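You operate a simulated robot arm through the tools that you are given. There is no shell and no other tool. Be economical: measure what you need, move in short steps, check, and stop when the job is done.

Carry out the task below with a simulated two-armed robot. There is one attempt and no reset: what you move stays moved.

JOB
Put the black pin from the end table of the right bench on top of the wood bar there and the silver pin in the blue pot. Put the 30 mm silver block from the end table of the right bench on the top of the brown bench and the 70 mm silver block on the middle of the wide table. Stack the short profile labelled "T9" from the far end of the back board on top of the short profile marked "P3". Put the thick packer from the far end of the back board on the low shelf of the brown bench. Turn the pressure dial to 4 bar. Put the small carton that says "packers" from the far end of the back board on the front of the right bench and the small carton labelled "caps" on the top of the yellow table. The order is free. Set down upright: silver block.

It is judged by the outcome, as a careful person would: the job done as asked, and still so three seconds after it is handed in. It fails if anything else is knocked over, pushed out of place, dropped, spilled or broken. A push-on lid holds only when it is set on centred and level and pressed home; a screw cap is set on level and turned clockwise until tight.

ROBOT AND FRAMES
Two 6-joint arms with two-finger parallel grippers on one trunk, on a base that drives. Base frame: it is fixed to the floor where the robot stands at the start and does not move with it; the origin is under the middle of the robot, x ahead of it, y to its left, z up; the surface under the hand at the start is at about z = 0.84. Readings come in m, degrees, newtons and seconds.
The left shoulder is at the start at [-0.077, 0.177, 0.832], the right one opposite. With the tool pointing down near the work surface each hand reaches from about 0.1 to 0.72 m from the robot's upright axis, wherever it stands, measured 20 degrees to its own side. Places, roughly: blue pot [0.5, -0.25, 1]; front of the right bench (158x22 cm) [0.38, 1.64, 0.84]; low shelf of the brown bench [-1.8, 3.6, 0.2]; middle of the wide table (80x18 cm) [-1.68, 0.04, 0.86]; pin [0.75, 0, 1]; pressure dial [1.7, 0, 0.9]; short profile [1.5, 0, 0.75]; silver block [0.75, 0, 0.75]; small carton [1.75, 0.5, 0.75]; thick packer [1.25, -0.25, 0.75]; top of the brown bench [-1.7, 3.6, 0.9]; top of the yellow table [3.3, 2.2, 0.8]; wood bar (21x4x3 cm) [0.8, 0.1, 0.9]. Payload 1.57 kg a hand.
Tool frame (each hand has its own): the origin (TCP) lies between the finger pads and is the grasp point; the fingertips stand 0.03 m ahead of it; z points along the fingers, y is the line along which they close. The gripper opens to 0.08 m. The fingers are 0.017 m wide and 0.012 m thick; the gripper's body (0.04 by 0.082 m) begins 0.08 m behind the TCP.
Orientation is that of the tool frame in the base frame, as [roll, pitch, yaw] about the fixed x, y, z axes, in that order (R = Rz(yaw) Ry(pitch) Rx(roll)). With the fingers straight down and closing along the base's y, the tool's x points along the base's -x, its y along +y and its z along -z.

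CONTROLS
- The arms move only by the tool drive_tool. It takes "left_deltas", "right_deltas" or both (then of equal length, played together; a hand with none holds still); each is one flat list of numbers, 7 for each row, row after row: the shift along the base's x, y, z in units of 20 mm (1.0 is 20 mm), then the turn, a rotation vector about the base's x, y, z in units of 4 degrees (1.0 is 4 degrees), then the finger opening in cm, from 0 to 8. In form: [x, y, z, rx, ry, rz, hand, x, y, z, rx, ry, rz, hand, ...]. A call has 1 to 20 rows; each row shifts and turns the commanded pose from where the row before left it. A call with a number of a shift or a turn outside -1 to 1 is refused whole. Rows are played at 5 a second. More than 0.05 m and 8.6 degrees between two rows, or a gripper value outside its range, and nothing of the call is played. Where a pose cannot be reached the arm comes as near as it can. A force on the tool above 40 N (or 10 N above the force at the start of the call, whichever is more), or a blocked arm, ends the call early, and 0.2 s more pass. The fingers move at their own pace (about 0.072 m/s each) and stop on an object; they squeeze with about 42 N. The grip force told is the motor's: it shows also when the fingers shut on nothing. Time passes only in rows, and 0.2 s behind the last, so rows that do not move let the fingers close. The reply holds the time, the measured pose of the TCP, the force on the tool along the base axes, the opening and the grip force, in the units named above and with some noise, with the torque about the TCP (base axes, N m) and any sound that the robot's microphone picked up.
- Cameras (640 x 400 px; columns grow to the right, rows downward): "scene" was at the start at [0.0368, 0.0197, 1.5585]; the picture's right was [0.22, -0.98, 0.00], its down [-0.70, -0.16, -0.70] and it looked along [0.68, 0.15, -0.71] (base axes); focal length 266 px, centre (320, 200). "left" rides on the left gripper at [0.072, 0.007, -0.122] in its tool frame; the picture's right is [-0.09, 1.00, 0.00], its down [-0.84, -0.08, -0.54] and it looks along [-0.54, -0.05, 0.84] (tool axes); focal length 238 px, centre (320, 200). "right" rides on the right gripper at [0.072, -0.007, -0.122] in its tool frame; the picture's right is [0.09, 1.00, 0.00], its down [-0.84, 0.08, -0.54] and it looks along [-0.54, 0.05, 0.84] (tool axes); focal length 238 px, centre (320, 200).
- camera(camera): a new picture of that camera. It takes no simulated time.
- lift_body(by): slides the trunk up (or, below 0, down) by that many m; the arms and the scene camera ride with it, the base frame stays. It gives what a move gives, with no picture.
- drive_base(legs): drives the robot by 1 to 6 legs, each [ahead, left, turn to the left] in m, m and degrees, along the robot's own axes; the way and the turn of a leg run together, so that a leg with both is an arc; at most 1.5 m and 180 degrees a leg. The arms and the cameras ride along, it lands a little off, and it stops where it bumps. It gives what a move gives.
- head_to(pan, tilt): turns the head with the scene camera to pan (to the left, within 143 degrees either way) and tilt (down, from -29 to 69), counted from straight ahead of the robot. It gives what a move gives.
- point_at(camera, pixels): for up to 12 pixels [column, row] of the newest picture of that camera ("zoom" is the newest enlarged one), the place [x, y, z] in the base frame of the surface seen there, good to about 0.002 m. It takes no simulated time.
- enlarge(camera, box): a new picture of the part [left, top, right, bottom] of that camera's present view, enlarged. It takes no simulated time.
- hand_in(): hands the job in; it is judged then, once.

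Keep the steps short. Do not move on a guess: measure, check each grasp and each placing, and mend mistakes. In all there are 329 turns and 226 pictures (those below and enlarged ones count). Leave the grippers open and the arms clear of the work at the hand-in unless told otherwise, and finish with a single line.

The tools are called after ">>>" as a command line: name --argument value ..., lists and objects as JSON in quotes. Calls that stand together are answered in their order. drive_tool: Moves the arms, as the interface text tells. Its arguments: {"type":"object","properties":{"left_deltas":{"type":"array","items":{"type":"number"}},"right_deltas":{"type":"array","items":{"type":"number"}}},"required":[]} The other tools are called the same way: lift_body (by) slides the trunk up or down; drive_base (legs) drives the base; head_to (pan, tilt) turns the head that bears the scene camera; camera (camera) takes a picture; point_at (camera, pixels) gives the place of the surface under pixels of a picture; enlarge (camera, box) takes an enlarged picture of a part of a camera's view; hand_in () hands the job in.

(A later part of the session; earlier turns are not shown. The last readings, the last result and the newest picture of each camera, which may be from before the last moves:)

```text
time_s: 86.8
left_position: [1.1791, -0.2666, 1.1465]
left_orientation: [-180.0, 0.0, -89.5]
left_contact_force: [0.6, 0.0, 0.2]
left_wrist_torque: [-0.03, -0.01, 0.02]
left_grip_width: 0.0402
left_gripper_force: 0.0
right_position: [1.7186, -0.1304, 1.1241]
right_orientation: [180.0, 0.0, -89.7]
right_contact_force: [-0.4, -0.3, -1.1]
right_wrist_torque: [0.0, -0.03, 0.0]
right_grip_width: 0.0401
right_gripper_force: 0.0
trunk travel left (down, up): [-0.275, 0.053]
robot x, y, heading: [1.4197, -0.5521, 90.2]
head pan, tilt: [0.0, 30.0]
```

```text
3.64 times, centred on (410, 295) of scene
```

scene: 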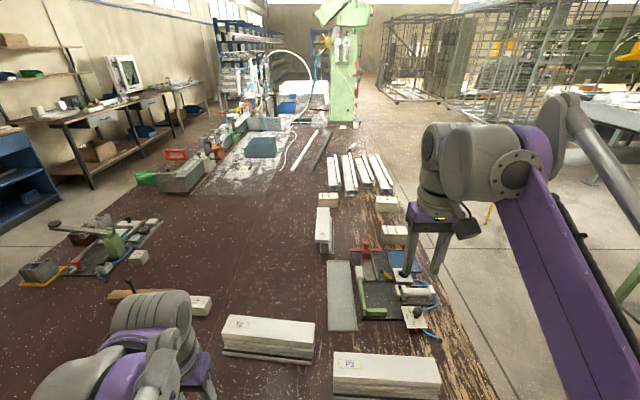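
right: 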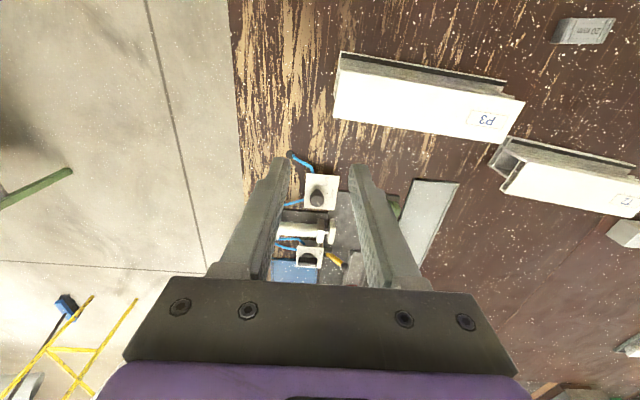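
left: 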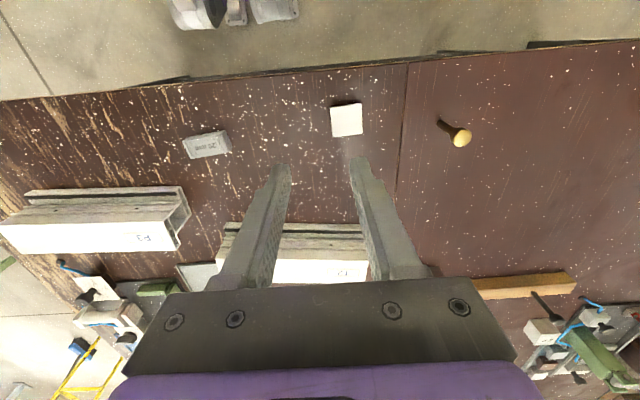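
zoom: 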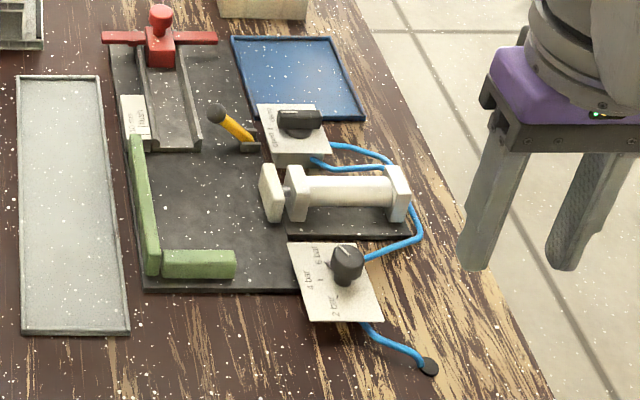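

>>> enlarge --camera "scene" --box '[395, 296, 435, 336]'

>>> point_at --camera "zoom" --pixels '[[345, 90], [345, 130], [345, 190], [100, 60], [470, 60], [100, 300], [300, 60], [320, 90], [410, 120], [280, 110]]'

>>> enlarge --camera "right" --box '[280, 150, 360, 230]'

```text
10.00 times, centred on (415, 316) of scene
```

zoom: 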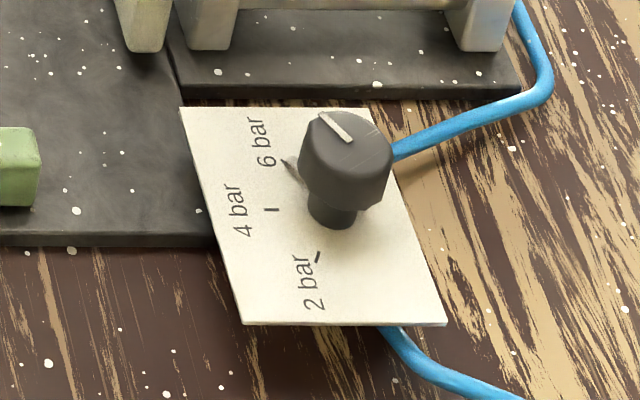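

```text
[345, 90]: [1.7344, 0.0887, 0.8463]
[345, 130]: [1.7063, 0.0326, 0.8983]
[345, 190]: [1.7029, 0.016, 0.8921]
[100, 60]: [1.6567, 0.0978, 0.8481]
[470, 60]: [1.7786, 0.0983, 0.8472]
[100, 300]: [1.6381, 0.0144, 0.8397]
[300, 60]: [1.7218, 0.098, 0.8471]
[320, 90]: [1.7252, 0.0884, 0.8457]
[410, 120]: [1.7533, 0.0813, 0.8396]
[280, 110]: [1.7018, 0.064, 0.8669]
```

```text
5.00 times, centred on (320, 190) of right
```

zoom: 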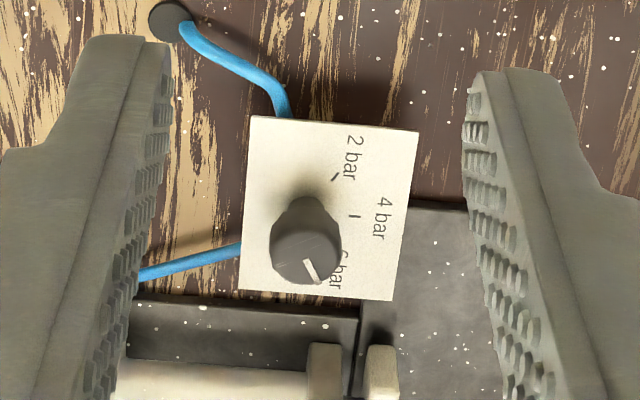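

>>> point_at --camera "zoom" --pixels '[[330, 176], [338, 181], [351, 216], [360, 216], [252, 118], [416, 132], [242, 287], [392, 298], [308, 205], [305, 262], [319, 281], [300, 240]]'

>>> point_at --camera "right" --pixels '[[317, 198], [313, 200], [321, 200], [317, 194], [317, 202], [316, 206]]'

```text
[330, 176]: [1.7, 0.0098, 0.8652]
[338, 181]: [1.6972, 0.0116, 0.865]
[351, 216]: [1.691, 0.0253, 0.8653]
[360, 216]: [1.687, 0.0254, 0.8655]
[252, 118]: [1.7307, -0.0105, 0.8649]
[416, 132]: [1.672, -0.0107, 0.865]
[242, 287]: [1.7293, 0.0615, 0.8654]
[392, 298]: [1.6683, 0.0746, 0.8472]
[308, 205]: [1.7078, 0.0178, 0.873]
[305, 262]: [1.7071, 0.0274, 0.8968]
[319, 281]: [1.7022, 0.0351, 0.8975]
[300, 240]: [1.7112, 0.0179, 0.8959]
```

```text
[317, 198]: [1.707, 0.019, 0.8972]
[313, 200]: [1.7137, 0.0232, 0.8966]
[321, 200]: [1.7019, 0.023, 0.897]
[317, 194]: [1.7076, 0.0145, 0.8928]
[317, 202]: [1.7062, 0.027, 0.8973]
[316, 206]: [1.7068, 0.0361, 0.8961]
```

Dial centre ≈(1.7075,0.0255), pointer at ~122° (6 bar); 4 bar is at 180°, so it needs +58°. I go above the knob pre-rotated by −30°.

>>> drive_tool --right_deltas '[-0.055, 0.78, -0.62, 0, 0, -0.75, 4, -0.055, 0.78, -0.62, 0, 0, -0.75, 4, -0.055, 0.78, -0.62, 0, 0, -0.75, 4, -0.055, 0.78, -0.62, 0, 0, -0.75, 4, -0.055, 0.78, -0.62, 0, 0, -0.75, 4, -0.055, 0.78, -0.62, 0, 0, -0.75, 4, -0.055, 0.78, -0.62, 0, 0, -0.75, 4, -0.055, 0.78, -0.62, 0, 0, -0.75, 4, -0.055, 0.78, -0.62, 0, 0, -0.75, 4, -0.055, 0.78, -0.62, 0, 0, -0.75, 4]'

>>> camera --camera "right"

```text
time_s: 89.0
left_position: [1.1783, -0.2673, 1.1461]
left_orientation: [-179.9, -0.1, -89.6]
left_contact_force: [-0.1, -0.1, 0.2]
left_wrist_torque: [0.0, -0.02, 0.01]
left_grip_width: 0.0401
left_gripper_force: 0.1
right_position: [1.7078, 0.0269, 0.9988]
right_orientation: [-180.0, -0.1, -119.7]
right_contact_force: [0.1, 0.5, 0.5]
right_wrist_torque: [-0.02, -0.02, -0.02]
right_grip_width: 0.0398
right_gripper_force: 0.1
trunk travel left (down, up): [-0.275, 0.053]
robot x, y, heading: [1.4175, -0.5509, 90.4]
head pan, tilt: [0.0, 30.0]
```

```text
158 pictures are left
```

right: 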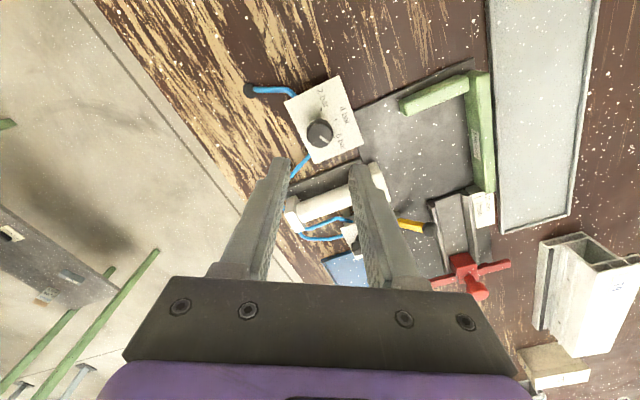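

>>> enlarge --camera "right" --box '[280, 75, 380, 165]'

>>> point_at --camera "right" --pixels '[[320, 123], [320, 133], [320, 143], [309, 132], [331, 132]]'

```text
4.44 times, centred on (330, 120) of right
```

zoom: 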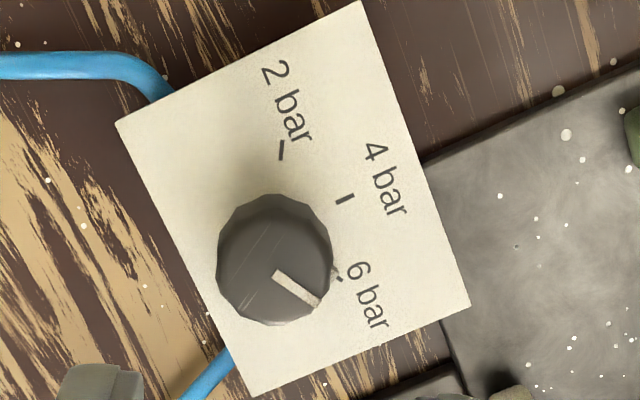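

```text
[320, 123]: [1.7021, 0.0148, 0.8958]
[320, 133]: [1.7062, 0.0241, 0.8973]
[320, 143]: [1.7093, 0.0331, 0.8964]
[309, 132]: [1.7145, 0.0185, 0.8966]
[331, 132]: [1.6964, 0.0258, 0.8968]
```

>>> drive_tool --right_deltas '[-0.08, -0.13, -1, 0, 0, 0, 4, 0, 0, -1, 0, 0, 0, 4, 0, 0, -1, 0, 0, 0, 4, 0, 0, -1, 0, 0, 0, 4, 0, 0, -0.8, 0, 0, 0, 4, 0, 0, 0, 0, 0, 0, 4]'

>>> camera --camera "right"

```text
time_s: 90.5
left_position: [1.1788, -0.2686, 1.1439]
left_orientation: [-180.0, 0.0, -89.6]
left_contact_force: [-1.0, -0.2, -0.5]
left_wrist_torque: [-0.01, 0.02, 0.02]
left_grip_width: 0.0402
left_gripper_force: 0.0
right_position: [1.7042, 0.0224, 0.9038]
right_orientation: [180.0, 0.1, -119.7]
right_contact_force: [0.0, -0.2, -0.5]
right_wrist_torque: [0.0, 0.01, -0.02]
right_grip_width: 0.0399
right_gripper_force: 0.2
trunk travel left (down, up): [-0.275, 0.053]
robot x, y, heading: [1.4212, -0.5481, 90.4]
head pan, tilt: [0.0, 30.0]
```

```text
156 pictures are left
```

right: 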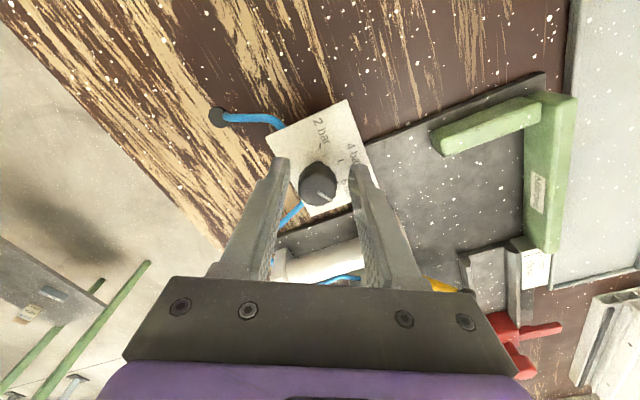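

Centred. Close on the knob and rotate +56°.

>>> drive_tool --right_deltas '[0, 0, 0, 0, 0, 0, 0, 0, 0, 0, 0, 0, 0, 0, 0, 0, 0, 0, 0, 0, 0, 0, 0, 0, 0, 0, 1, 0, 0, 0, 0, 0, 0, 1, 0, 0, 0, 0, 0, 0, 1, 0, 0, 0, 0, 0, 0, 1, 0, 0, 0, 0, 0, 0, 1, 0, 0, 0, 0, 0, 0, 1, 0, 0, 0, 0, 0, 0, 1, 0, 0, 0, 0, 0, 0, 1, 0, 0, 0, 0, 0, 0, 1, 0, 0, 0, 0, 0, 0, 1, 0, 0, 0, 0, 0, 0, 1, 0, 0, 0, 0, 0, 0, 1, 0, 0, 0, 0, 0, 0, 1, 0, 0, 0, 0, 0, 0, 1, 0, 0, 0, 0, 0, 0, 0.4, 0]'

>>> enlarge --camera "right" --box '[240, 100, 400, 220]'

```text
time_s: 94.2
left_position: [1.1803, -0.2694, 1.1456]
left_orientation: [179.9, 0.0, -89.7]
left_contact_force: [-0.5, -1.2, -0.2]
left_wrist_torque: [-0.03, 0.01, 0.03]
left_grip_width: 0.0399
left_gripper_force: 0.0
right_position: [1.7113, 0.023, 0.9041]
right_orientation: [-179.8, 0.0, -62.0]
right_contact_force: [30.8, 2.7, 21.0]
right_wrist_torque: [-0.02, -0.78, -0.16]
right_grip_width: 0.0255
right_gripper_force: 36.5
trunk travel left (down, up): [-0.275, 0.053]
robot x, y, heading: [1.4153, -0.5467, 90.4]
head pan, tilt: [0.0, 30.0]
```

```text
3.33 times, centred on (320, 160) of right
```

zoom: 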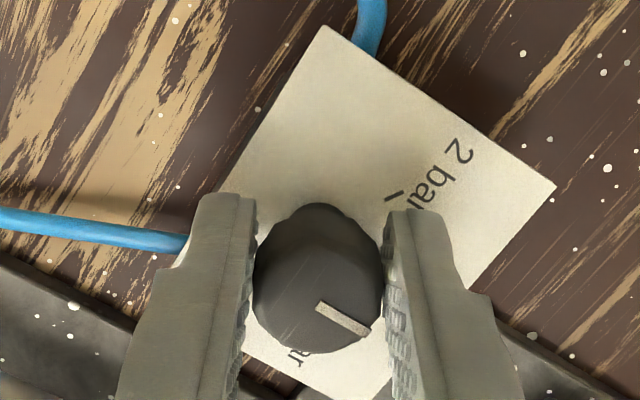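

The knob turned with the gripper. I release and rise to read it exactly.

>>> drive_tool --right_deltas '[0, 0, 0, 0, 0, 0, 4, 0, 0, 0, 0, 0, 0, 4, 0, 0, 1, 0, 0, 0, 4, 0, 0, 1, 0, 0, 0, 4, 0, 0, 1, 0, 0, 0, 4, 0, 0, 1, 0, 0, 0, 4]'

>>> enlarge --camera "right" --box '[270, 70, 390, 170]'

>>> camera --camera "scene"

>>> enlarge --camera "scene" --box '[385, 290, 445, 345]'

```text
time_s: 95.7
left_position: [1.1791, -0.2678, 1.1454]
left_orientation: [-179.9, 0.0, -89.6]
left_contact_force: [-0.5, 0.4, 0.1]
left_wrist_torque: [-0.02, -0.01, -0.03]
left_grip_width: 0.0398
left_gripper_force: 0.1
right_position: [1.7034, 0.0225, 0.9849]
right_orientation: [179.9, 0.0, -62.0]
right_contact_force: [0.2, 0.2, -0.6]
right_wrist_torque: [0.02, -0.01, 0.01]
right_grip_width: 0.0402
right_gripper_force: 0.1
trunk travel left (down, up): [-0.275, 0.053]
robot x, y, heading: [1.4195, -0.5473, 90.5]
head pan, tilt: [0.0, 30.0]
```

```text
4.00 times, centred on (330, 120) of right
```

zoom: 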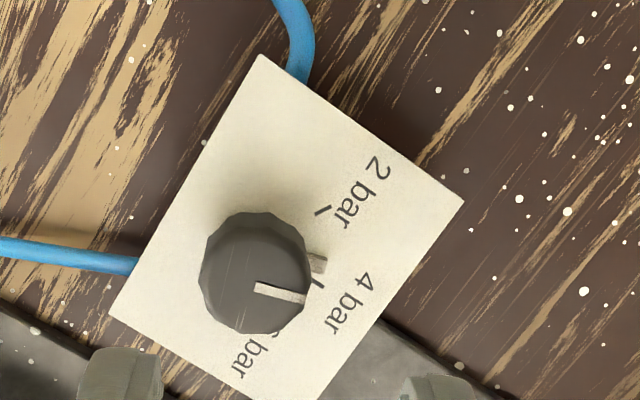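

```text
153 pictures are left
```

scene: 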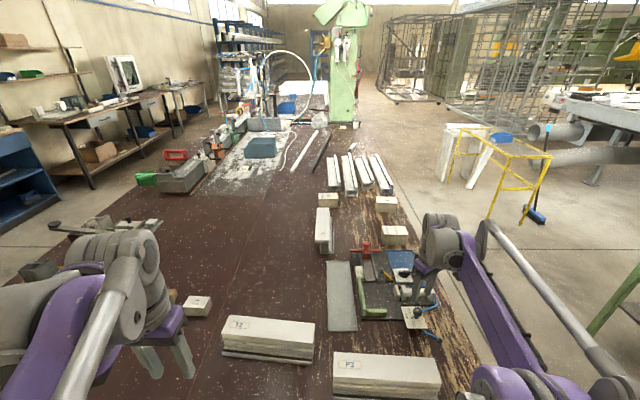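

```text
7.27 times, centred on (415, 318) of scene
```

zoom: 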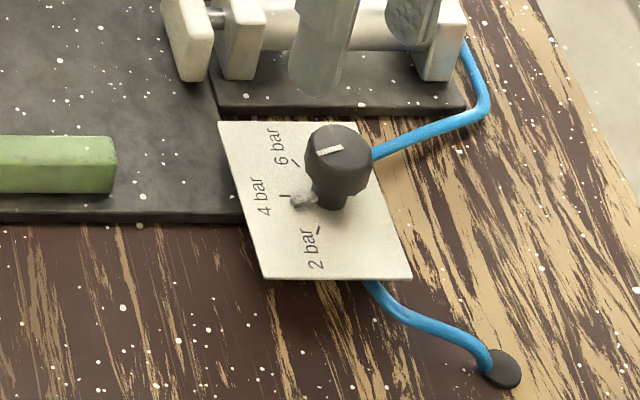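

>>> enlarge --camera "right" --box '[305, 105, 365, 155]'

>>> point_at --camera "right" --pixels '[[334, 142], [340, 143], [345, 144], [346, 135], [348, 135], [349, 137], [334, 132], [334, 152]]'

>>> point_at --camera "zoom" --pixels '[[430, 310], [440, 320], [425, 300]]'

```text
8.00 times, centred on (335, 130) of right
```

zoom: 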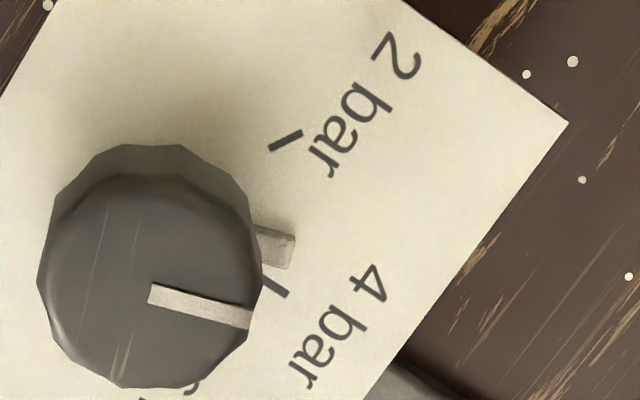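

```text
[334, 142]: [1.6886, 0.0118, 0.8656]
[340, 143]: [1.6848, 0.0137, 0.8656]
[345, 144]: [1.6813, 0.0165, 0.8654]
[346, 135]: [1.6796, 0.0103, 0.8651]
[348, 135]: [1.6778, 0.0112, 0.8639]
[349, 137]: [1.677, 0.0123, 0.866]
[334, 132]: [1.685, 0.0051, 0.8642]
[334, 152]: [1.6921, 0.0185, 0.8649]
```

```text
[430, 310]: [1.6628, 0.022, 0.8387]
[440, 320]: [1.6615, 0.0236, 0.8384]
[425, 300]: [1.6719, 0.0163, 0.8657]
```

>>> point_at --camera "zoom" --pixels '[[152, 293], [200, 305], [248, 317], [285, 237], [285, 262], [272, 148], [298, 134], [285, 286], [45, 285], [262, 290], [160, 180], [130, 385]]'

```text
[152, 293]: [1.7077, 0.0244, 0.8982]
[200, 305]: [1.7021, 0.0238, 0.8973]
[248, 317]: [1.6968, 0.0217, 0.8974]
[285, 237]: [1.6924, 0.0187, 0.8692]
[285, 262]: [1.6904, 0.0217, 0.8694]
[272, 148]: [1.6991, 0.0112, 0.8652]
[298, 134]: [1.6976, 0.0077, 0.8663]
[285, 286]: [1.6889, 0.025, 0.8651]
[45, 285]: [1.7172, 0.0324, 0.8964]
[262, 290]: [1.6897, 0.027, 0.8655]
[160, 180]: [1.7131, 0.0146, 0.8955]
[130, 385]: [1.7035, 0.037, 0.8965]
```

Pointer at ~196°, 16° past 4 bar. I grip again (centred better) and turn back 16°.

>>> drive_tool --right_deltas '[0.15, 0.13, -1, 0, 0, 0, 4, 0, 0, -1, 0, 0, 0, 4, 0, 0, -1, 0, 0, 0, 4, 0, 0, -1, 0, 0, 0, 4, 0, 0, 0, 0, 0, 0, 4, 0, 0, 0, 0, 0, 0, 0, 0, 0, 0, 0, 0, 0, 0, 0, 0, 0, 0, 0, 0, 0]'

>>> drive_tool --right_deltas '[0, 0, 0, 0, 0, -1, 0, 0, 0, 0, 0, 0, -1, 0, 0, 0, 0, 0, 0, -1, 0, 0, 0, 0, 0, 0, -1, 0, 0, 0, 0, 0, 0, 0, 0, 0, 0, 0, 0, 0, 0, 4, 0, 0, 0, 0, 0, 0, 4, 0, 0, 1, 0, 0, 0, 4, 0, 0, 1, 0, 0, 0, 4, 0, 0, 1, 0, 0, 0, 4, 0, 0, 1, 0, 0, 0, 4]'

>>> enlarge --camera "right" --box '[280, 90, 360, 156]'

```text
time_s: 97.5
left_position: [1.1793, -0.2675, 1.145]
left_orientation: [179.9, 0.0, -89.6]
left_contact_force: [-0.2, -0.4, -0.3]
left_wrist_torque: [-0.01, 0.0, 0.04]
left_grip_width: 0.0401
left_gripper_force: 0.1
right_position: [1.7078, 0.0264, 0.9037]
right_orientation: [-180.0, 0.1, -62.1]
right_contact_force: [5.2, 3.6, 2.2]
right_wrist_torque: [0.32, -0.03, 0.0]
right_grip_width: 0.0254
right_gripper_force: 36.8
trunk travel left (down, up): [-0.275, 0.053]
robot x, y, heading: [1.4197, -0.5521, 90.2]
head pan, tilt: [0.0, 30.0]
```

```text
time_s: 99.8
left_position: [1.1789, -0.2697, 1.144]
left_orientation: [-179.9, 0.0, -89.5]
left_contact_force: [0.6, -1.2, -0.2]
left_wrist_torque: [0.0, -0.02, 0.0]
left_grip_width: 0.0399
left_gripper_force: 0.0
right_position: [1.709, 0.0258, 0.9853]
right_orientation: [-180.0, 0.0, -77.9]
right_contact_force: [-0.7, -0.2, 0.2]
right_wrist_torque: [-0.01, -0.02, -0.02]
right_grip_width: 0.0399
right_gripper_force: 0.0
trunk travel left (down, up): [-0.275, 0.053]
robot x, y, heading: [1.4182, -0.5509, 90.4]
head pan, tilt: [0.0, 30.0]
```

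```text
6.06 times, centred on (320, 123) of right
```

zoom: 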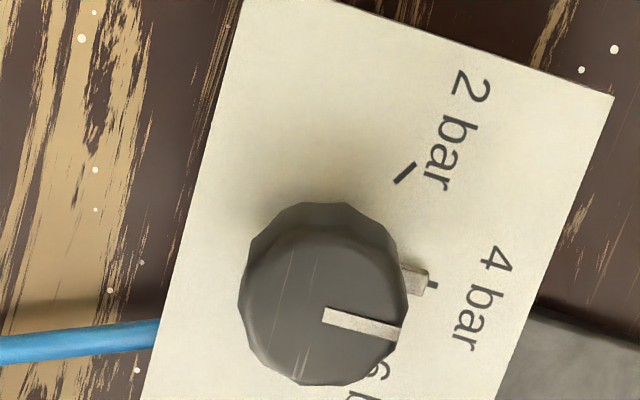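

>>> point_at --camera "zoom" --pixels '[[325, 315], [365, 322], [400, 328], [420, 270], [415, 290], [427, 280], [434, 287], [240, 290], [405, 290], [300, 380], [340, 210]]'

```text
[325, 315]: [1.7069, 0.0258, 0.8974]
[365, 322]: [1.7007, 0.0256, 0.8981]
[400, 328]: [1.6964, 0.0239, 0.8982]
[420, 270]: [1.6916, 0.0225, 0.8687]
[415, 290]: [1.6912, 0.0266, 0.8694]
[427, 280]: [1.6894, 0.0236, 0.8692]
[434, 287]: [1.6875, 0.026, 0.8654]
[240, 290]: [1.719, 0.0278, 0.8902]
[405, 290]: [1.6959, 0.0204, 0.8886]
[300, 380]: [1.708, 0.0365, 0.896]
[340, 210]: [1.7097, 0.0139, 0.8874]
```

About 4° past yet; one more small turn of −4°.

>>> drive_tool --right_deltas '[-0.05, 0, -1, 0, 0, 0, 4, 0, 0, -1, 0, 0, 0, 4, 0, 0, -1, 0, 0, 0, 4, 0, 0, -1, 0, 0, 0, 4, 0, 0, 0, 0, 0, 0, 0, 0, 0, 0, 0, 0, 0, 0, 0, 0, 0, 0, 0, 0, 0, 0, 0, 0, 0, 0, -0.5, 0, 0, 0, 0, 0, 0, -0.6, 0, 0, 0, 0, 0, 0, 0, 0, 0, 0, 0, 0, 0, 0, 4, 0, 0, 0, 0, 0, 0, 4, 0, 0, 1, 0, 0, 0, 4, 0, 0, 1, 0, 0, 0, 4, 0, 0, 1, 0, 0, 0, 4, 0, 0, 1, 0, 0, 0, 4]'

>>> enlarge --camera "right" --box '[280, 90, 360, 156]'

>>> point_at --camera "zoom" --pixels '[[325, 315], [365, 322], [395, 330], [420, 280], [415, 295], [427, 290]]'

```text
time_s: 103.2
left_position: [1.1794, -0.27, 1.1456]
left_orientation: [179.9, -0.1, -89.6]
left_contact_force: [0.7, -0.5, -0.2]
left_wrist_torque: [-0.02, 0.01, 0.04]
left_grip_width: 0.0401
left_gripper_force: 0.1
right_position: [1.7062, 0.0261, 0.9856]
right_orientation: [180.0, 0.0, -82.4]
right_contact_force: [0.0, 0.0, 0.4]
right_wrist_torque: [0.02, 0.01, 0.04]
right_grip_width: 0.0401
right_gripper_force: 0.0
trunk travel left (down, up): [-0.275, 0.053]
robot x, y, heading: [1.4207, -0.5565, 90.4]
head pan, tilt: [0.0, 30.0]
```

```text
6.06 times, centred on (320, 123) of right
```

zoom: 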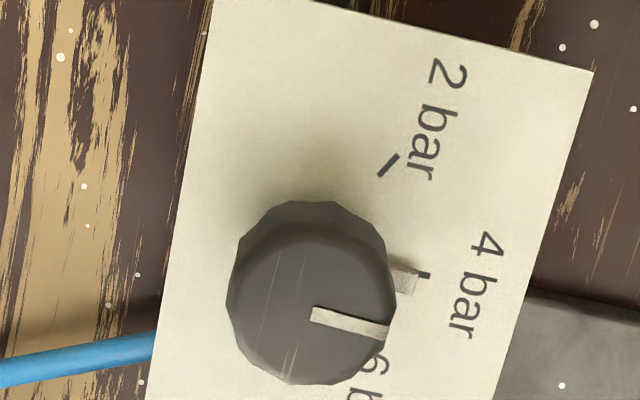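

```text
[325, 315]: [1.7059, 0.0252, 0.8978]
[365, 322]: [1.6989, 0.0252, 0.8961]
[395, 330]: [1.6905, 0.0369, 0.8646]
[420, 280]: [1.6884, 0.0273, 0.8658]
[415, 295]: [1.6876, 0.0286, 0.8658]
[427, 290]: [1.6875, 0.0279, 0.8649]
```

Dial reads 4 bar. Raise and retract the right hand; then measure the far-side floor for driving.

>>> drive_tool --right_deltas '[0, -0.5, 1, 0, 0, -1, 4, 0, -0.5, 1, 0, 0, -0.8, 4, 0, -1, 1, 0, 0, 0, 4, 0, -1, 1, 0, 0, 0, 4, 0, -1, 1, 0, 0, 0, 4, -0.5, -1, 1, 0, 0, 0, 4, -0.5, -1, 1, 0, 0, 0, 4, -0.5, -1, 1, 0, 0, 0, 4, -0.5, -1, 1, 0, 0, 0, 4, -0.5, -1, 1, 0, 0, 0, 4]'

>>> head_to --pan -60 --tilt 35

>>> camera --camera "scene"

>>> head_to --pan -30 --tilt 30

>>> camera --camera "scene"

```text
time_s: 105.5
left_position: [1.1786, -0.2681, 1.145]
left_orientation: [180.0, 0.0, -89.5]
left_contact_force: [-0.6, -0.2, 0.3]
left_wrist_torque: [0.01, 0.0, 0.03]
left_grip_width: 0.0399
left_gripper_force: 0.1
right_position: [1.6578, -0.1526, 1.1862]
right_orientation: [179.9, 0.0, -89.6]
right_contact_force: [0.4, 0.0, -0.1]
right_wrist_torque: [0.0, 0.03, 0.0]
right_grip_width: 0.0401
right_gripper_force: 0.1
trunk travel left (down, up): [-0.275, 0.053]
robot x, y, heading: [1.4151, -0.5493, 90.5]
head pan, tilt: [0.0, 30.0]
```

```text
time_s: 106.8
left_position: [1.1784, -0.2673, 1.1439]
left_orientation: [-179.9, -0.1, -89.6]
left_contact_force: [0.2, -0.4, 0.3]
left_wrist_torque: [0.03, 0.0, 0.05]
left_grip_width: 0.04
left_gripper_force: 0.0
right_position: [1.6575, -0.1519, 1.1855]
right_orientation: [179.9, 0.0, -89.6]
right_contact_force: [0.7, -0.4, 0.4]
right_wrist_torque: [0.01, 0.0, -0.01]
right_grip_width: 0.0401
right_gripper_force: 0.1
trunk travel left (down, up): [-0.275, 0.053]
robot x, y, heading: [1.4191, -0.547, 90.1]
head pan, tilt: [-60.0, 35.0]
```

```text
148 pictures are left
```

scene: 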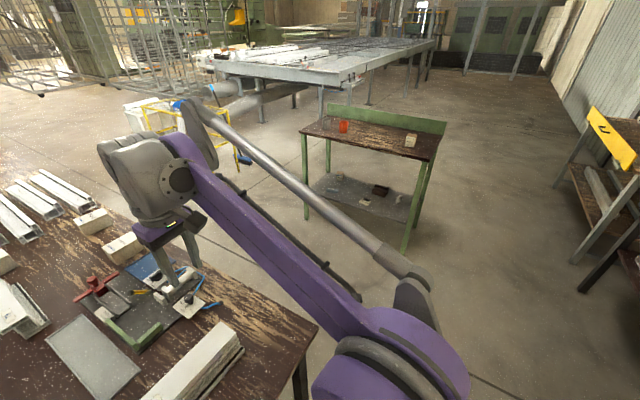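

```text
time_s: 107.7
left_position: [1.1784, -0.2678, 1.1458]
left_orientation: [-179.9, -0.1, -89.5]
left_contact_force: [-0.5, -0.1, 0.3]
left_wrist_torque: [0.0, 0.0, 0.01]
left_grip_width: 0.0398
left_gripper_force: 0.1
right_position: [1.6567, -0.1523, 1.1861]
right_orientation: [-180.0, 0.0, -89.6]
right_contact_force: [-1.1, 0.1, -0.1]
right_wrist_torque: [-0.01, 0.01, -0.02]
right_grip_width: 0.0399
right_gripper_force: 0.1
trunk travel left (down, up): [-0.275, 0.053]
robot x, y, heading: [1.4175, -0.5485, 90.7]
head pan, tilt: [-30.0, 30.0]
```

```text
147 pictures are left
```

scene: 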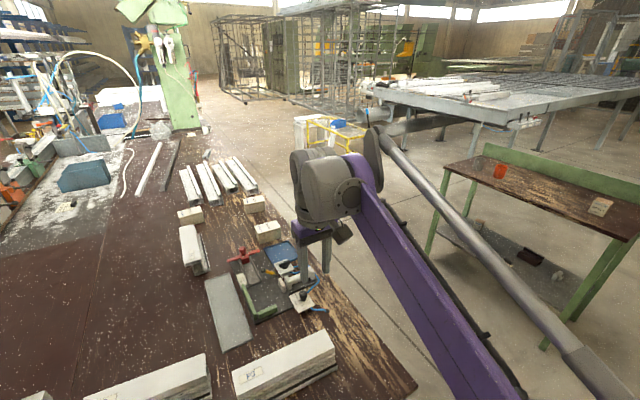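

>>> point_at --camera "scene" --pixels '[[310, 122], [362, 140], [335, 125], [445, 170], [500, 185], [425, 250], [545, 345], [415, 385], [345, 300], [490, 110], [300, 130], [300, 165]]'

>>> enlarge --camera "scene" --box '[270, 80, 430, 180]'

```text
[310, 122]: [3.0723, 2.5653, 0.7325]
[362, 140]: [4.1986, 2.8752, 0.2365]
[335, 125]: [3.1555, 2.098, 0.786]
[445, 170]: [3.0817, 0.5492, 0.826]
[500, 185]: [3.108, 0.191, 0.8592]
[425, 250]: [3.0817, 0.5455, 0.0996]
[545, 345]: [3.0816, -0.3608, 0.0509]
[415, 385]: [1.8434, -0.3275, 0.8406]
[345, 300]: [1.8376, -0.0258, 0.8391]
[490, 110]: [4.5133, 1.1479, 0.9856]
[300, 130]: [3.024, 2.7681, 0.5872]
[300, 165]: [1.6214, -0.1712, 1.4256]
```

```text
4.00 times, centred on (350, 130) of scene
```

zoom: 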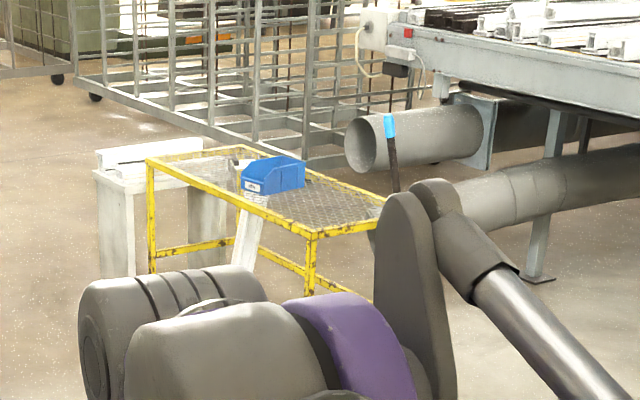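

Far-side corridor is 1.24 m wide (edge x=1.84, green table x=3.08). I drive around: back, right, ahead, turn to face −x.

>>> drive_base --legs '[[-0.3, 0, -0.5], [0, -0.97, 0], [1.3, 0, 0], [0, 0, 90]]'

>>> head_to --pan 0 --tilt 45

>>> camera --camera "scene"

```text
time_s: 128.1
left_position: [2.1026, 0.2021, 1.1445]
left_orientation: [-179.9, 0.0, 1.4]
left_contact_force: [0.2, 0.2, -0.1]
left_wrist_torque: [0.0, 0.01, 0.0]
left_grip_width: 0.04
left_gripper_force: 0.1
right_position: [1.9775, 0.6793, 1.1859]
right_orientation: [-180.0, 0.0, 1.5]
right_contact_force: [0.1, -0.1, -0.4]
right_wrist_torque: [0.04, 0.0, -0.02]
right_grip_width: 0.0399
right_gripper_force: 0.0
trunk travel left (down, up): [-0.275, 0.053]
robot x, y, heading: [2.3812, 0.4444, -178.2]
head pan, tilt: [-30.0, 30.0]
```

```text
time_s: 129.1
left_position: [2.1023, 0.2027, 1.1456]
left_orientation: [-179.9, -0.1, 1.6]
left_contact_force: [-0.4, -0.1, -0.1]
left_wrist_torque: [0.01, 0.02, 0.02]
left_grip_width: 0.0399
left_gripper_force: 0.2
right_position: [1.9773, 0.6792, 1.1866]
right_orientation: [-180.0, 0.0, 1.5]
right_contact_force: [0.0, 0.0, 0.3]
right_wrist_torque: [0.0, 0.01, 0.0]
right_grip_width: 0.0402
right_gripper_force: 0.1
trunk travel left (down, up): [-0.275, 0.053]
robot x, y, heading: [2.3833, 0.4512, -178.7]
head pan, tilt: [0.0, 45.0]
```

```text
145 pictures are left
```

scene: 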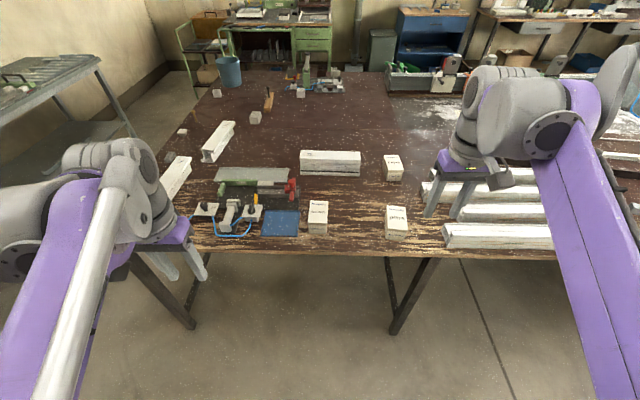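

>>> point_at --camera "scene" --pixels '[[397, 330], [425, 270], [190, 325], [392, 275], [300, 252], [310, 154], [359, 165], [302, 162], [394, 158], [318, 208], [397, 215], [330, 168]]'

>>> enlarge --camera "scene" --box '[280, 130, 440, 250]'

```text
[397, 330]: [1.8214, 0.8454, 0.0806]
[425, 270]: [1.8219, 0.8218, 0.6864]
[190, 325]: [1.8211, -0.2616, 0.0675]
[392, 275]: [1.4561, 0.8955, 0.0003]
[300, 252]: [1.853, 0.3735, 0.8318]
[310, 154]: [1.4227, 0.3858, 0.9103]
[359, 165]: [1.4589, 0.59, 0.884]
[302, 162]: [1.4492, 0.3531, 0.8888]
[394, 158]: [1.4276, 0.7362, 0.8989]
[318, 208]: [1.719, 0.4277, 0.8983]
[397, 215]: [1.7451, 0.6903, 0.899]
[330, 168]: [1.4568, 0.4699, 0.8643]
```

```text
3.33 times, centred on (360, 190) of scene
```

zoom: 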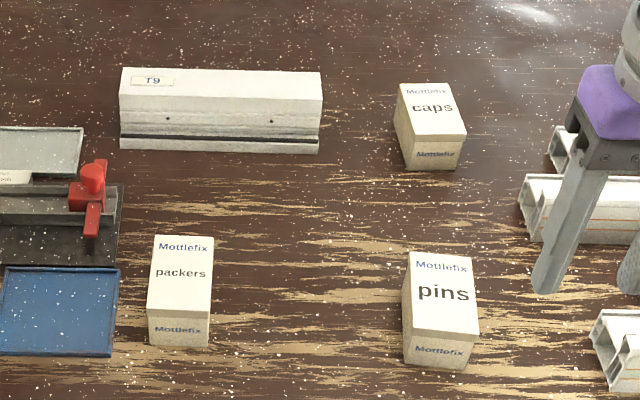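

>>> point_at --camera "zoom" --pixels '[[125, 69], [220, 71], [318, 74], [122, 98], [220, 101], [320, 104], [220, 112], [220, 125], [220, 138], [220, 146], [220, 150], [220, 156]]'

>>> drive_base --legs '[[0.3, 0, -1.6]]'

>>> camera --camera "scene"

>>> enlarge --camera "scene" --box '[240, 180, 440, 330]'

```text
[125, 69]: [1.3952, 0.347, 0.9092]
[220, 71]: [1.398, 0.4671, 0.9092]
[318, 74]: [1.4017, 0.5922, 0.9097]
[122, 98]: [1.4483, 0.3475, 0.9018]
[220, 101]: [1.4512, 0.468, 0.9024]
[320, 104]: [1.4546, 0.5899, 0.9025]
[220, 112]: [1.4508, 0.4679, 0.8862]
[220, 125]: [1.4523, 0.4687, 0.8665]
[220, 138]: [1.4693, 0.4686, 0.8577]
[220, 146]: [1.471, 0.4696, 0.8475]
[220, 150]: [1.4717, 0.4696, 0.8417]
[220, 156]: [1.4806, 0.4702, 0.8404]
```

```text
time_s: 131.1
left_position: [1.8024, 0.2052, 1.1437]
left_orientation: [-179.9, 0.0, 0.2]
left_contact_force: [-0.7, 1.0, 0.9]
left_wrist_torque: [0.03, -0.02, 0.02]
left_grip_width: 0.0398
left_gripper_force: 0.0
right_position: [1.688, 0.6853, 1.1862]
right_orientation: [180.0, 0.0, 0.1]
right_contact_force: [0.5, 0.0, -0.1]
right_wrist_torque: [0.01, -0.01, 0.0]
right_grip_width: 0.0401
right_gripper_force: 0.0
trunk travel left (down, up): [-0.275, 0.053]
robot x, y, heading: [2.0841, 0.4418, -179.8]
head pan, tilt: [0.0, 45.0]
```

```text
143 pictures are left
```

scene: 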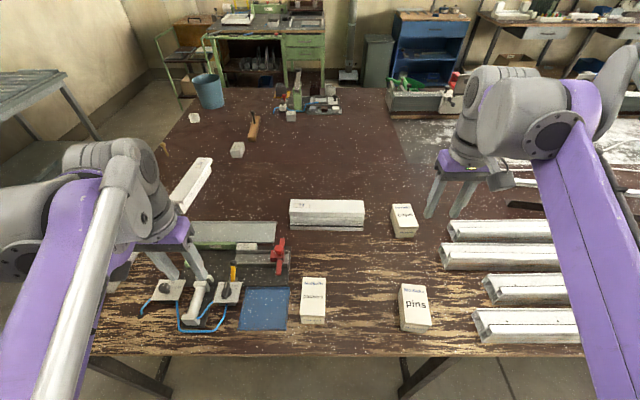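

```text
2.67 times, centred on (340, 255) of scene
```

zoom: 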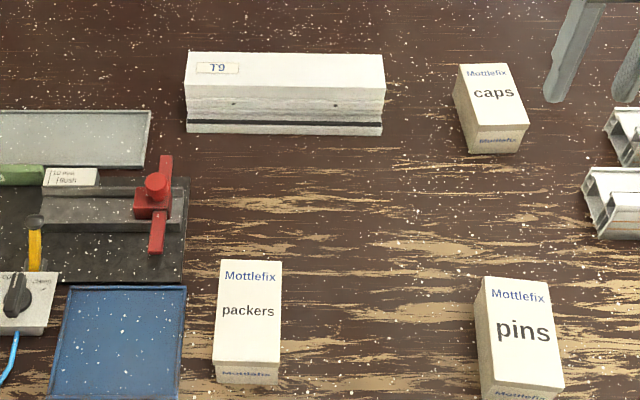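

T9: flat +x face z 0.866–0.909, top x 1.397–1.451, y 0.347–0.592. I shift the base 0.15 m to its left so the right shoulder lines up, and turn the right hand by +90°.

>>> drive_base --legs '[[0.0, 0.15, -0.2]]'

>>> drive_tool --right_deltas '[0, 0, 0, 0, 0, 1, 8, 0, 0, 0, 0, 0, 1, 8, 0, 0, 0, 0, 0, 1, 8, 0, 0, 0, 0, 0, 1, 8, 0, 0, 0, 0, 0, 1, 8, 0, 0, 0, 0, 0, 1, 8, 0, 0, 0, 0, 0, 1, 8, 0, 0, 0, 0, 0, 1, 8, 0, 0, 0, 0, 0, 1, 8, 0, 0, 0, 0, 0, 1, 8, 0, 0, 0, 0, 0, 1, 8, 0, 0, 0, 0, 0, 1, 8, 0, 0, 0, 0, 0, 1, 8, 0, 0, 0, 0, 0, 1, 8, 0, 0, 0, 0, 0, 1, 8, 0, 0, 0, 0, 0, 1, 8, 0, 0, 0, 0, 0, 1, 8, 0, 0, 0, 0, 0, 1, 8, 0, 0, 0, 0, 0, 1, 8, 0, 0, 0, 0, 0, 1, 8]'

>>> camera --camera "scene"

```text
time_s: 133.1
left_position: [1.8002, 0.0582, 1.1454]
left_orientation: [180.0, 0.0, -0.3]
left_contact_force: [0.0, 0.1, 1.2]
left_wrist_torque: [0.01, 0.02, 0.01]
left_grip_width: 0.0399
left_gripper_force: 0.1
right_position: [1.6897, 0.5383, 1.1863]
right_orientation: [-180.0, 0.0, -0.4]
right_contact_force: [-0.6, 0.2, 0.2]
right_wrist_torque: [0.02, -0.01, 0.0]
right_grip_width: 0.0402
right_gripper_force: 0.0
trunk travel left (down, up): [-0.275, 0.053]
robot x, y, heading: [2.0832, 0.2903, 179.9]
head pan, tilt: [0.0, 45.0]
```

```text
time_s: 137.3
left_position: [1.7999, 0.0579, 1.1454]
left_orientation: [-180.0, 0.0, -0.3]
left_contact_force: [0.3, 0.3, 0.0]
left_wrist_torque: [0.04, 0.02, 0.01]
left_grip_width: 0.0397
left_gripper_force: 0.1
right_position: [1.6896, 0.5391, 1.1872]
right_orientation: [-179.9, 0.0, 79.8]
right_contact_force: [0.1, 0.8, 0.5]
right_wrist_torque: [-0.02, 0.01, 0.02]
right_grip_width: 0.0797
right_gripper_force: 0.2
trunk travel left (down, up): [-0.275, 0.053]
robot x, y, heading: [2.0868, 0.2912, 179.6]
head pan, tilt: [0.0, 45.0]
```

```text
141 pictures are left
```

scene: 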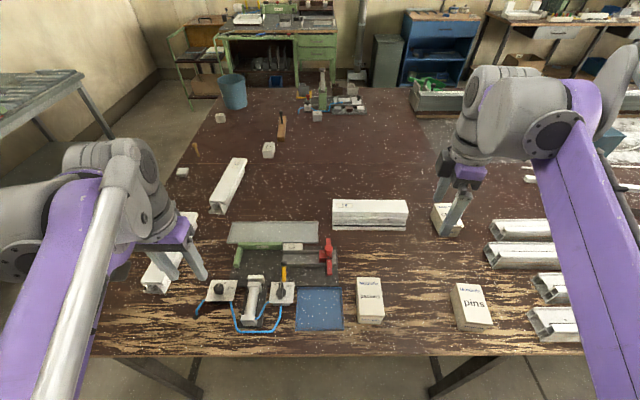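

>>> drive_tool --right_deltas '[-0.95, -0.254, -0.668, 0, 0, 0.727, 8, -0.95, -0.254, -0.668, 0, 0, 0.727, 8, -0.95, -0.254, -0.668, 0, 0, 0.727, 8, -0.95, -0.254, -0.668, 0, 0, 0, 8, -0.95, -0.254, -0.668, 0, 0, 0, 8, -0.95, -0.254, -0.668, 0, 0, 0, 8, -0.95, -0.254, -0.668, 0, 0, 0, 8, -0.95, -0.254, -0.668, 0, 0, 0, 8, -0.95, -0.254, -0.668, 0, 0, 0, 8, -0.95, -0.254, -0.668, 0, 0, 0, 8, -0.95, -0.254, -0.668, 0, 0, 0, 8, -0.95, -0.254, -0.668, 0, 0, 0, 8, -0.95, -0.254, -0.668, 0, 0, 0, 8, -0.95, -0.254, -0.668, 0, 0, 0, 8]'

>>> camera --camera "right"

>>> point_at --camera "right" --pixels '[[300, 100], [320, 100], [340, 100], [280, 100], [360, 100], [320, 150]]'

```text
time_s: 140.3
left_position: [1.8004, 0.0578, 1.1456]
left_orientation: [-179.9, 0.0, -0.3]
left_contact_force: [-0.1, 0.0, 0.6]
left_wrist_torque: [0.0, 0.0, 0.0]
left_grip_width: 0.0399
left_gripper_force: 0.0
right_position: [1.432, 0.4694, 1.0031]
right_orientation: [-179.9, -0.1, 88.5]
right_contact_force: [-0.4, 0.0, 0.7]
right_wrist_torque: [-0.02, 0.02, -0.02]
right_grip_width: 0.0802
right_gripper_force: 0.1
right hand out of reach, approached as far as the arm can: row 14
trunk travel left (down, up): [-0.275, 0.053]
robot x, y, heading: [2.0835, 0.2947, 179.8]
head pan, tilt: [0.0, 45.0]
```

```text
140 pictures are left
```

right: 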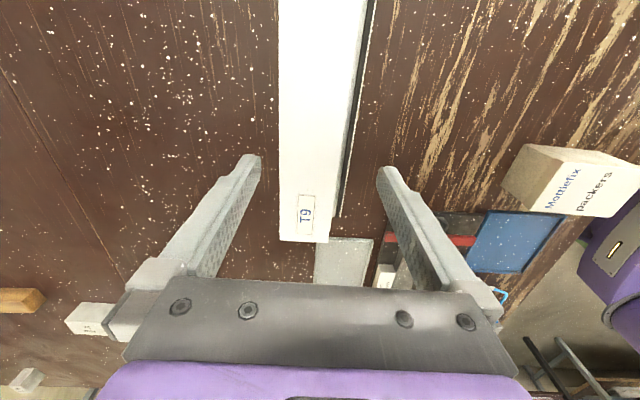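

```text
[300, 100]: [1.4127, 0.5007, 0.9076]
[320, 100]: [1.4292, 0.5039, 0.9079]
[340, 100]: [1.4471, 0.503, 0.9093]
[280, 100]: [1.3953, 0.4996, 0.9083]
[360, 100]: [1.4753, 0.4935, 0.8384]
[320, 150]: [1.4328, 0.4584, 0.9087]
```

>>> drive_tool --right_deltas '[0, 0, -1, 0, 0, 0, 8, -0.1, 0, -1, 0, 0, 0, 8, -0.2, 0, -1, 0, 0, 0, 8, 0, 0, -1, 0, 0, 0, 8, 0, 0, -0.5, 0, 0, 0, 8, 0, 0, -0.4, 0, 0, 0, 8]'

>>> camera --camera "right"

```text
time_s: 141.7
left_position: [1.8003, 0.0574, 1.1458]
left_orientation: [180.0, 0.1, -0.3]
left_contact_force: [0.3, 0.1, -0.8]
left_wrist_torque: [0.02, 0.04, -0.03]
left_grip_width: 0.0401
left_gripper_force: 0.0
right_position: [1.4268, 0.4686, 0.9075]
right_orientation: [-179.9, 0.0, 88.4]
right_contact_force: [-0.5, -0.3, -0.3]
right_wrist_torque: [0.02, 0.02, 0.0]
right_grip_width: 0.0802
right_gripper_force: 0.1
trunk travel left (down, up): [-0.275, 0.053]
robot x, y, heading: [2.0842, 0.2931, 179.9]
head pan, tilt: [0.0, 45.0]
```

```text
139 pictures are left
```

right: 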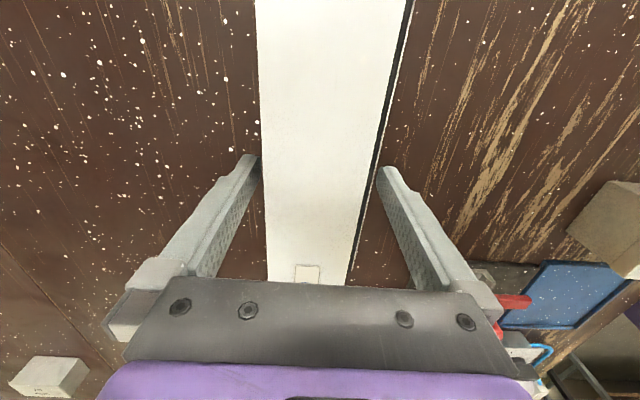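

Straddling the profile. Lower 2.5 mm and close.

>>> drive_tool --right_deltas '[0, 0, -0.12, 0, 0, 0, 8, 0, 0, 0, 0, 0, 0, 3, 0, 0, 0, 0, 0, 0, 3, 0, 0, 0, 0, 0, 0, 3, 0, 0, 0, 0, 0, 0, 3]'

>>> camera --camera "right"

```text
time_s: 142.9
left_position: [1.8009, 0.0569, 1.1455]
left_orientation: [-180.0, 0.0, -0.4]
left_contact_force: [-0.3, -0.3, -0.1]
left_wrist_torque: [-0.01, 0.03, 0.0]
left_grip_width: 0.0398
left_gripper_force: 0.2
right_position: [1.4267, 0.4668, 0.906]
right_orientation: [179.9, -0.1, 88.5]
right_contact_force: [-0.9, 0.7, -0.4]
right_wrist_torque: [0.02, -0.1, 0.1]
right_grip_width: 0.0613
right_gripper_force: 41.9
trunk travel left (down, up): [-0.275, 0.053]
robot x, y, heading: [2.0845, 0.2943, 179.7]
head pan, tilt: [0.0, 45.0]
```

```text
138 pictures are left
```

right: 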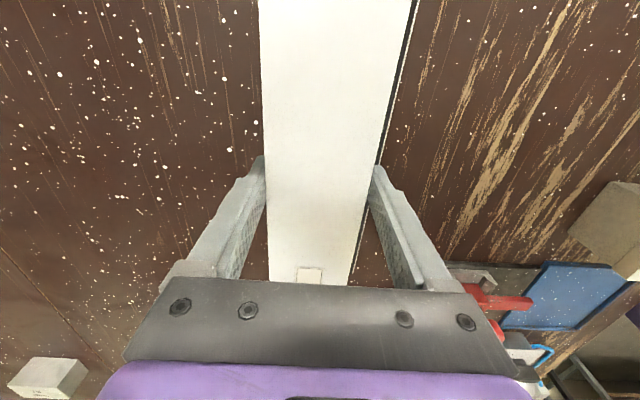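

>>> drive_tool --right_deltas '[0, 0, 0, 0, 0, 0, 3, 0, 0, 0, 0, 0, 0, 3, 0, 0, 0.5, 0, 0, 0, 3, 0, 0, 0.5, 0, 0, 0, 3, 0, 0, 0.5, 0, 0, 0, 3]'

>>> camera --camera "right"

>>> enlarge --camera "scene" --box '[280, 140, 480, 290]'

```text
time_s: 144.1
left_position: [1.7995, 0.0564, 1.1451]
left_orientation: [-180.0, 0.0, -0.3]
left_contact_force: [0.8, -0.4, -0.6]
left_wrist_torque: [0.0, 0.03, 0.01]
left_grip_width: 0.0399
left_gripper_force: 0.0
right_position: [1.4273, 0.4687, 0.9341]
right_orientation: [-180.0, 0.0, 88.6]
right_contact_force: [0.7, -0.9, -3.6]
right_wrist_torque: [0.0, 0.07, -0.02]
right_grip_width: 0.0616
right_gripper_force: 41.7
trunk travel left (down, up): [-0.275, 0.053]
robot x, y, heading: [2.0867, 0.2956, 179.8]
head pan, tilt: [0.0, 45.0]
```

```text
137 pictures are left
```

right: 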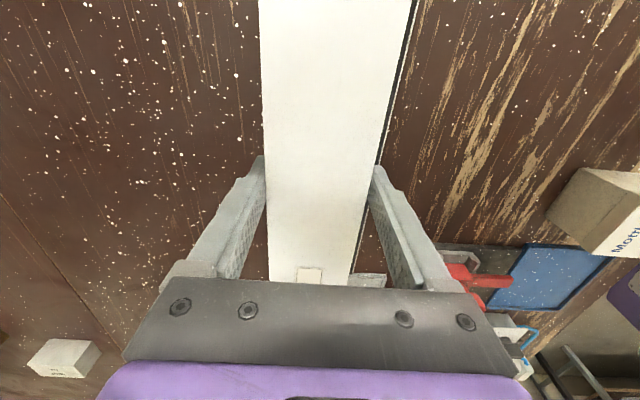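

```text
2.67 times, centred on (380, 215) of scene
```

zoom: 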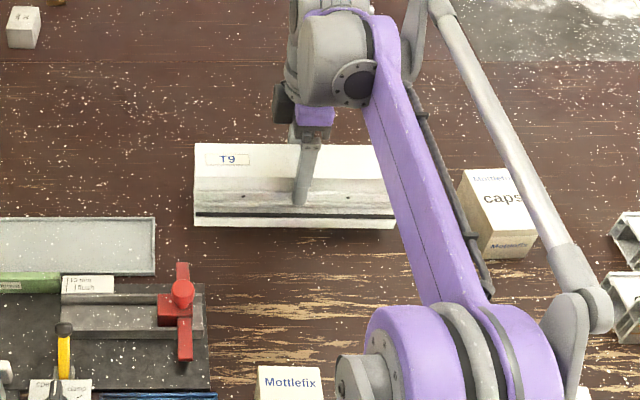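

Lifted (≈3.6 N). Raise to ~1.15 and bring it toward the robot.

>>> drive_tool --right_deltas '[0, 0, 1, 0, 0, 0, 3, 0.5, 0, 1, 0, 0, 0, 3, 1, 0, 1, 0, 0, 0, 3, 1, 0, 1, 0, 0, 0, 3, 1, 0, 1, 0, 0, 0, 3, 1, 0, 1, 0, 0, 0, 3, 1, 0, 1, 0, 0, 0, 3, 1, 0, 1, 0, 0, 0, 3, 1, 0, 1, 0, 0, 0, 3, 1, 0, 1, 0, 0, 0, 3, 1, 0, 1, 0, 0, 0, 3, 1, 0, 0, 0, 0, 0, 3, 1, 0, 0, 0, 0, 0, 3, 1, 0, 0, 0, 0, 0, 3]'

>>> drive_base --legs '[[-0.3, 0, 0], [0, 1.15, 0], [0, 0, -90]]'

>>> head_to --pan 0 --tilt 45

>>> camera --camera "scene"

```text
time_s: 147.1
left_position: [1.8002, 0.0573, 1.1457]
left_orientation: [180.0, 0.1, -0.3]
left_contact_force: [1.0, 0.3, 0.6]
left_wrist_torque: [0.04, -0.01, 0.02]
left_grip_width: 0.0402
left_gripper_force: 0.0
right_position: [1.6774, 0.468, 1.1558]
right_orientation: [-180.0, 0.0, 88.5]
right_contact_force: [0.5, 0.2, -2.8]
right_wrist_torque: [-0.02, 0.04, -0.03]
right_grip_width: 0.0615
right_gripper_force: 42.1
trunk travel left (down, up): [-0.275, 0.053]
robot x, y, heading: [2.0843, 0.2971, 179.7]
head pan, tilt: [0.0, 45.0]
```

```text
time_s: 163.1
left_position: [2.1471, -0.5895, 1.1443]
left_orientation: [-180.0, 0.0, -90.3]
left_contact_force: [-0.5, 0.2, -0.3]
left_wrist_torque: [-0.01, -0.04, 0.0]
left_grip_width: 0.0402
left_gripper_force: 0.0
right_position: [2.5578, -0.4679, 1.1555]
right_orientation: [-180.0, 0.0, -1.6]
right_contact_force: [0.0, -0.1, -3.6]
right_wrist_torque: [0.03, -0.01, -0.01]
right_grip_width: 0.0613
right_gripper_force: 42.8
trunk travel left (down, up): [-0.275, 0.053]
robot x, y, heading: [2.3839, -0.8741, 89.6]
head pan, tilt: [0.0, 45.0]
```

```text
time_s: 163.7
left_position: [2.1463, -0.59, 1.1457]
left_orientation: [180.0, 0.1, -90.4]
left_contact_force: [0.5, -0.3, 0.3]
left_wrist_torque: [-0.01, -0.01, 0.02]
left_grip_width: 0.0401
left_gripper_force: 0.0
right_position: [2.5587, -0.4674, 1.1544]
right_orientation: [180.0, 0.0, -1.6]
right_contact_force: [-0.7, -0.9, -3.6]
right_wrist_torque: [0.05, -0.03, -0.02]
right_grip_width: 0.0612
right_gripper_force: 42.4
trunk travel left (down, up): [-0.275, 0.053]
robot x, y, heading: [2.3823, -0.8726, 89.9]
head pan, tilt: [0.0, 45.0]
```

```text
135 pictures are left
```

scene: 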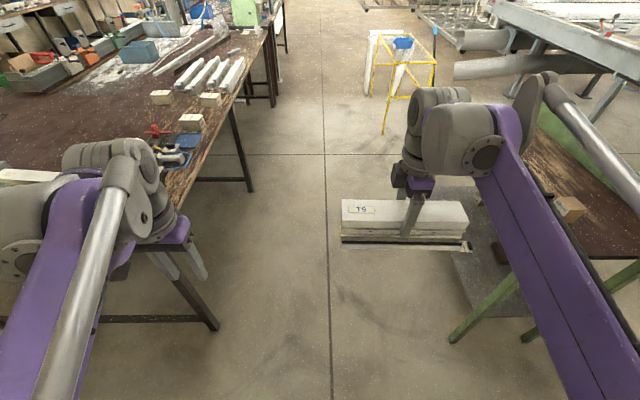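

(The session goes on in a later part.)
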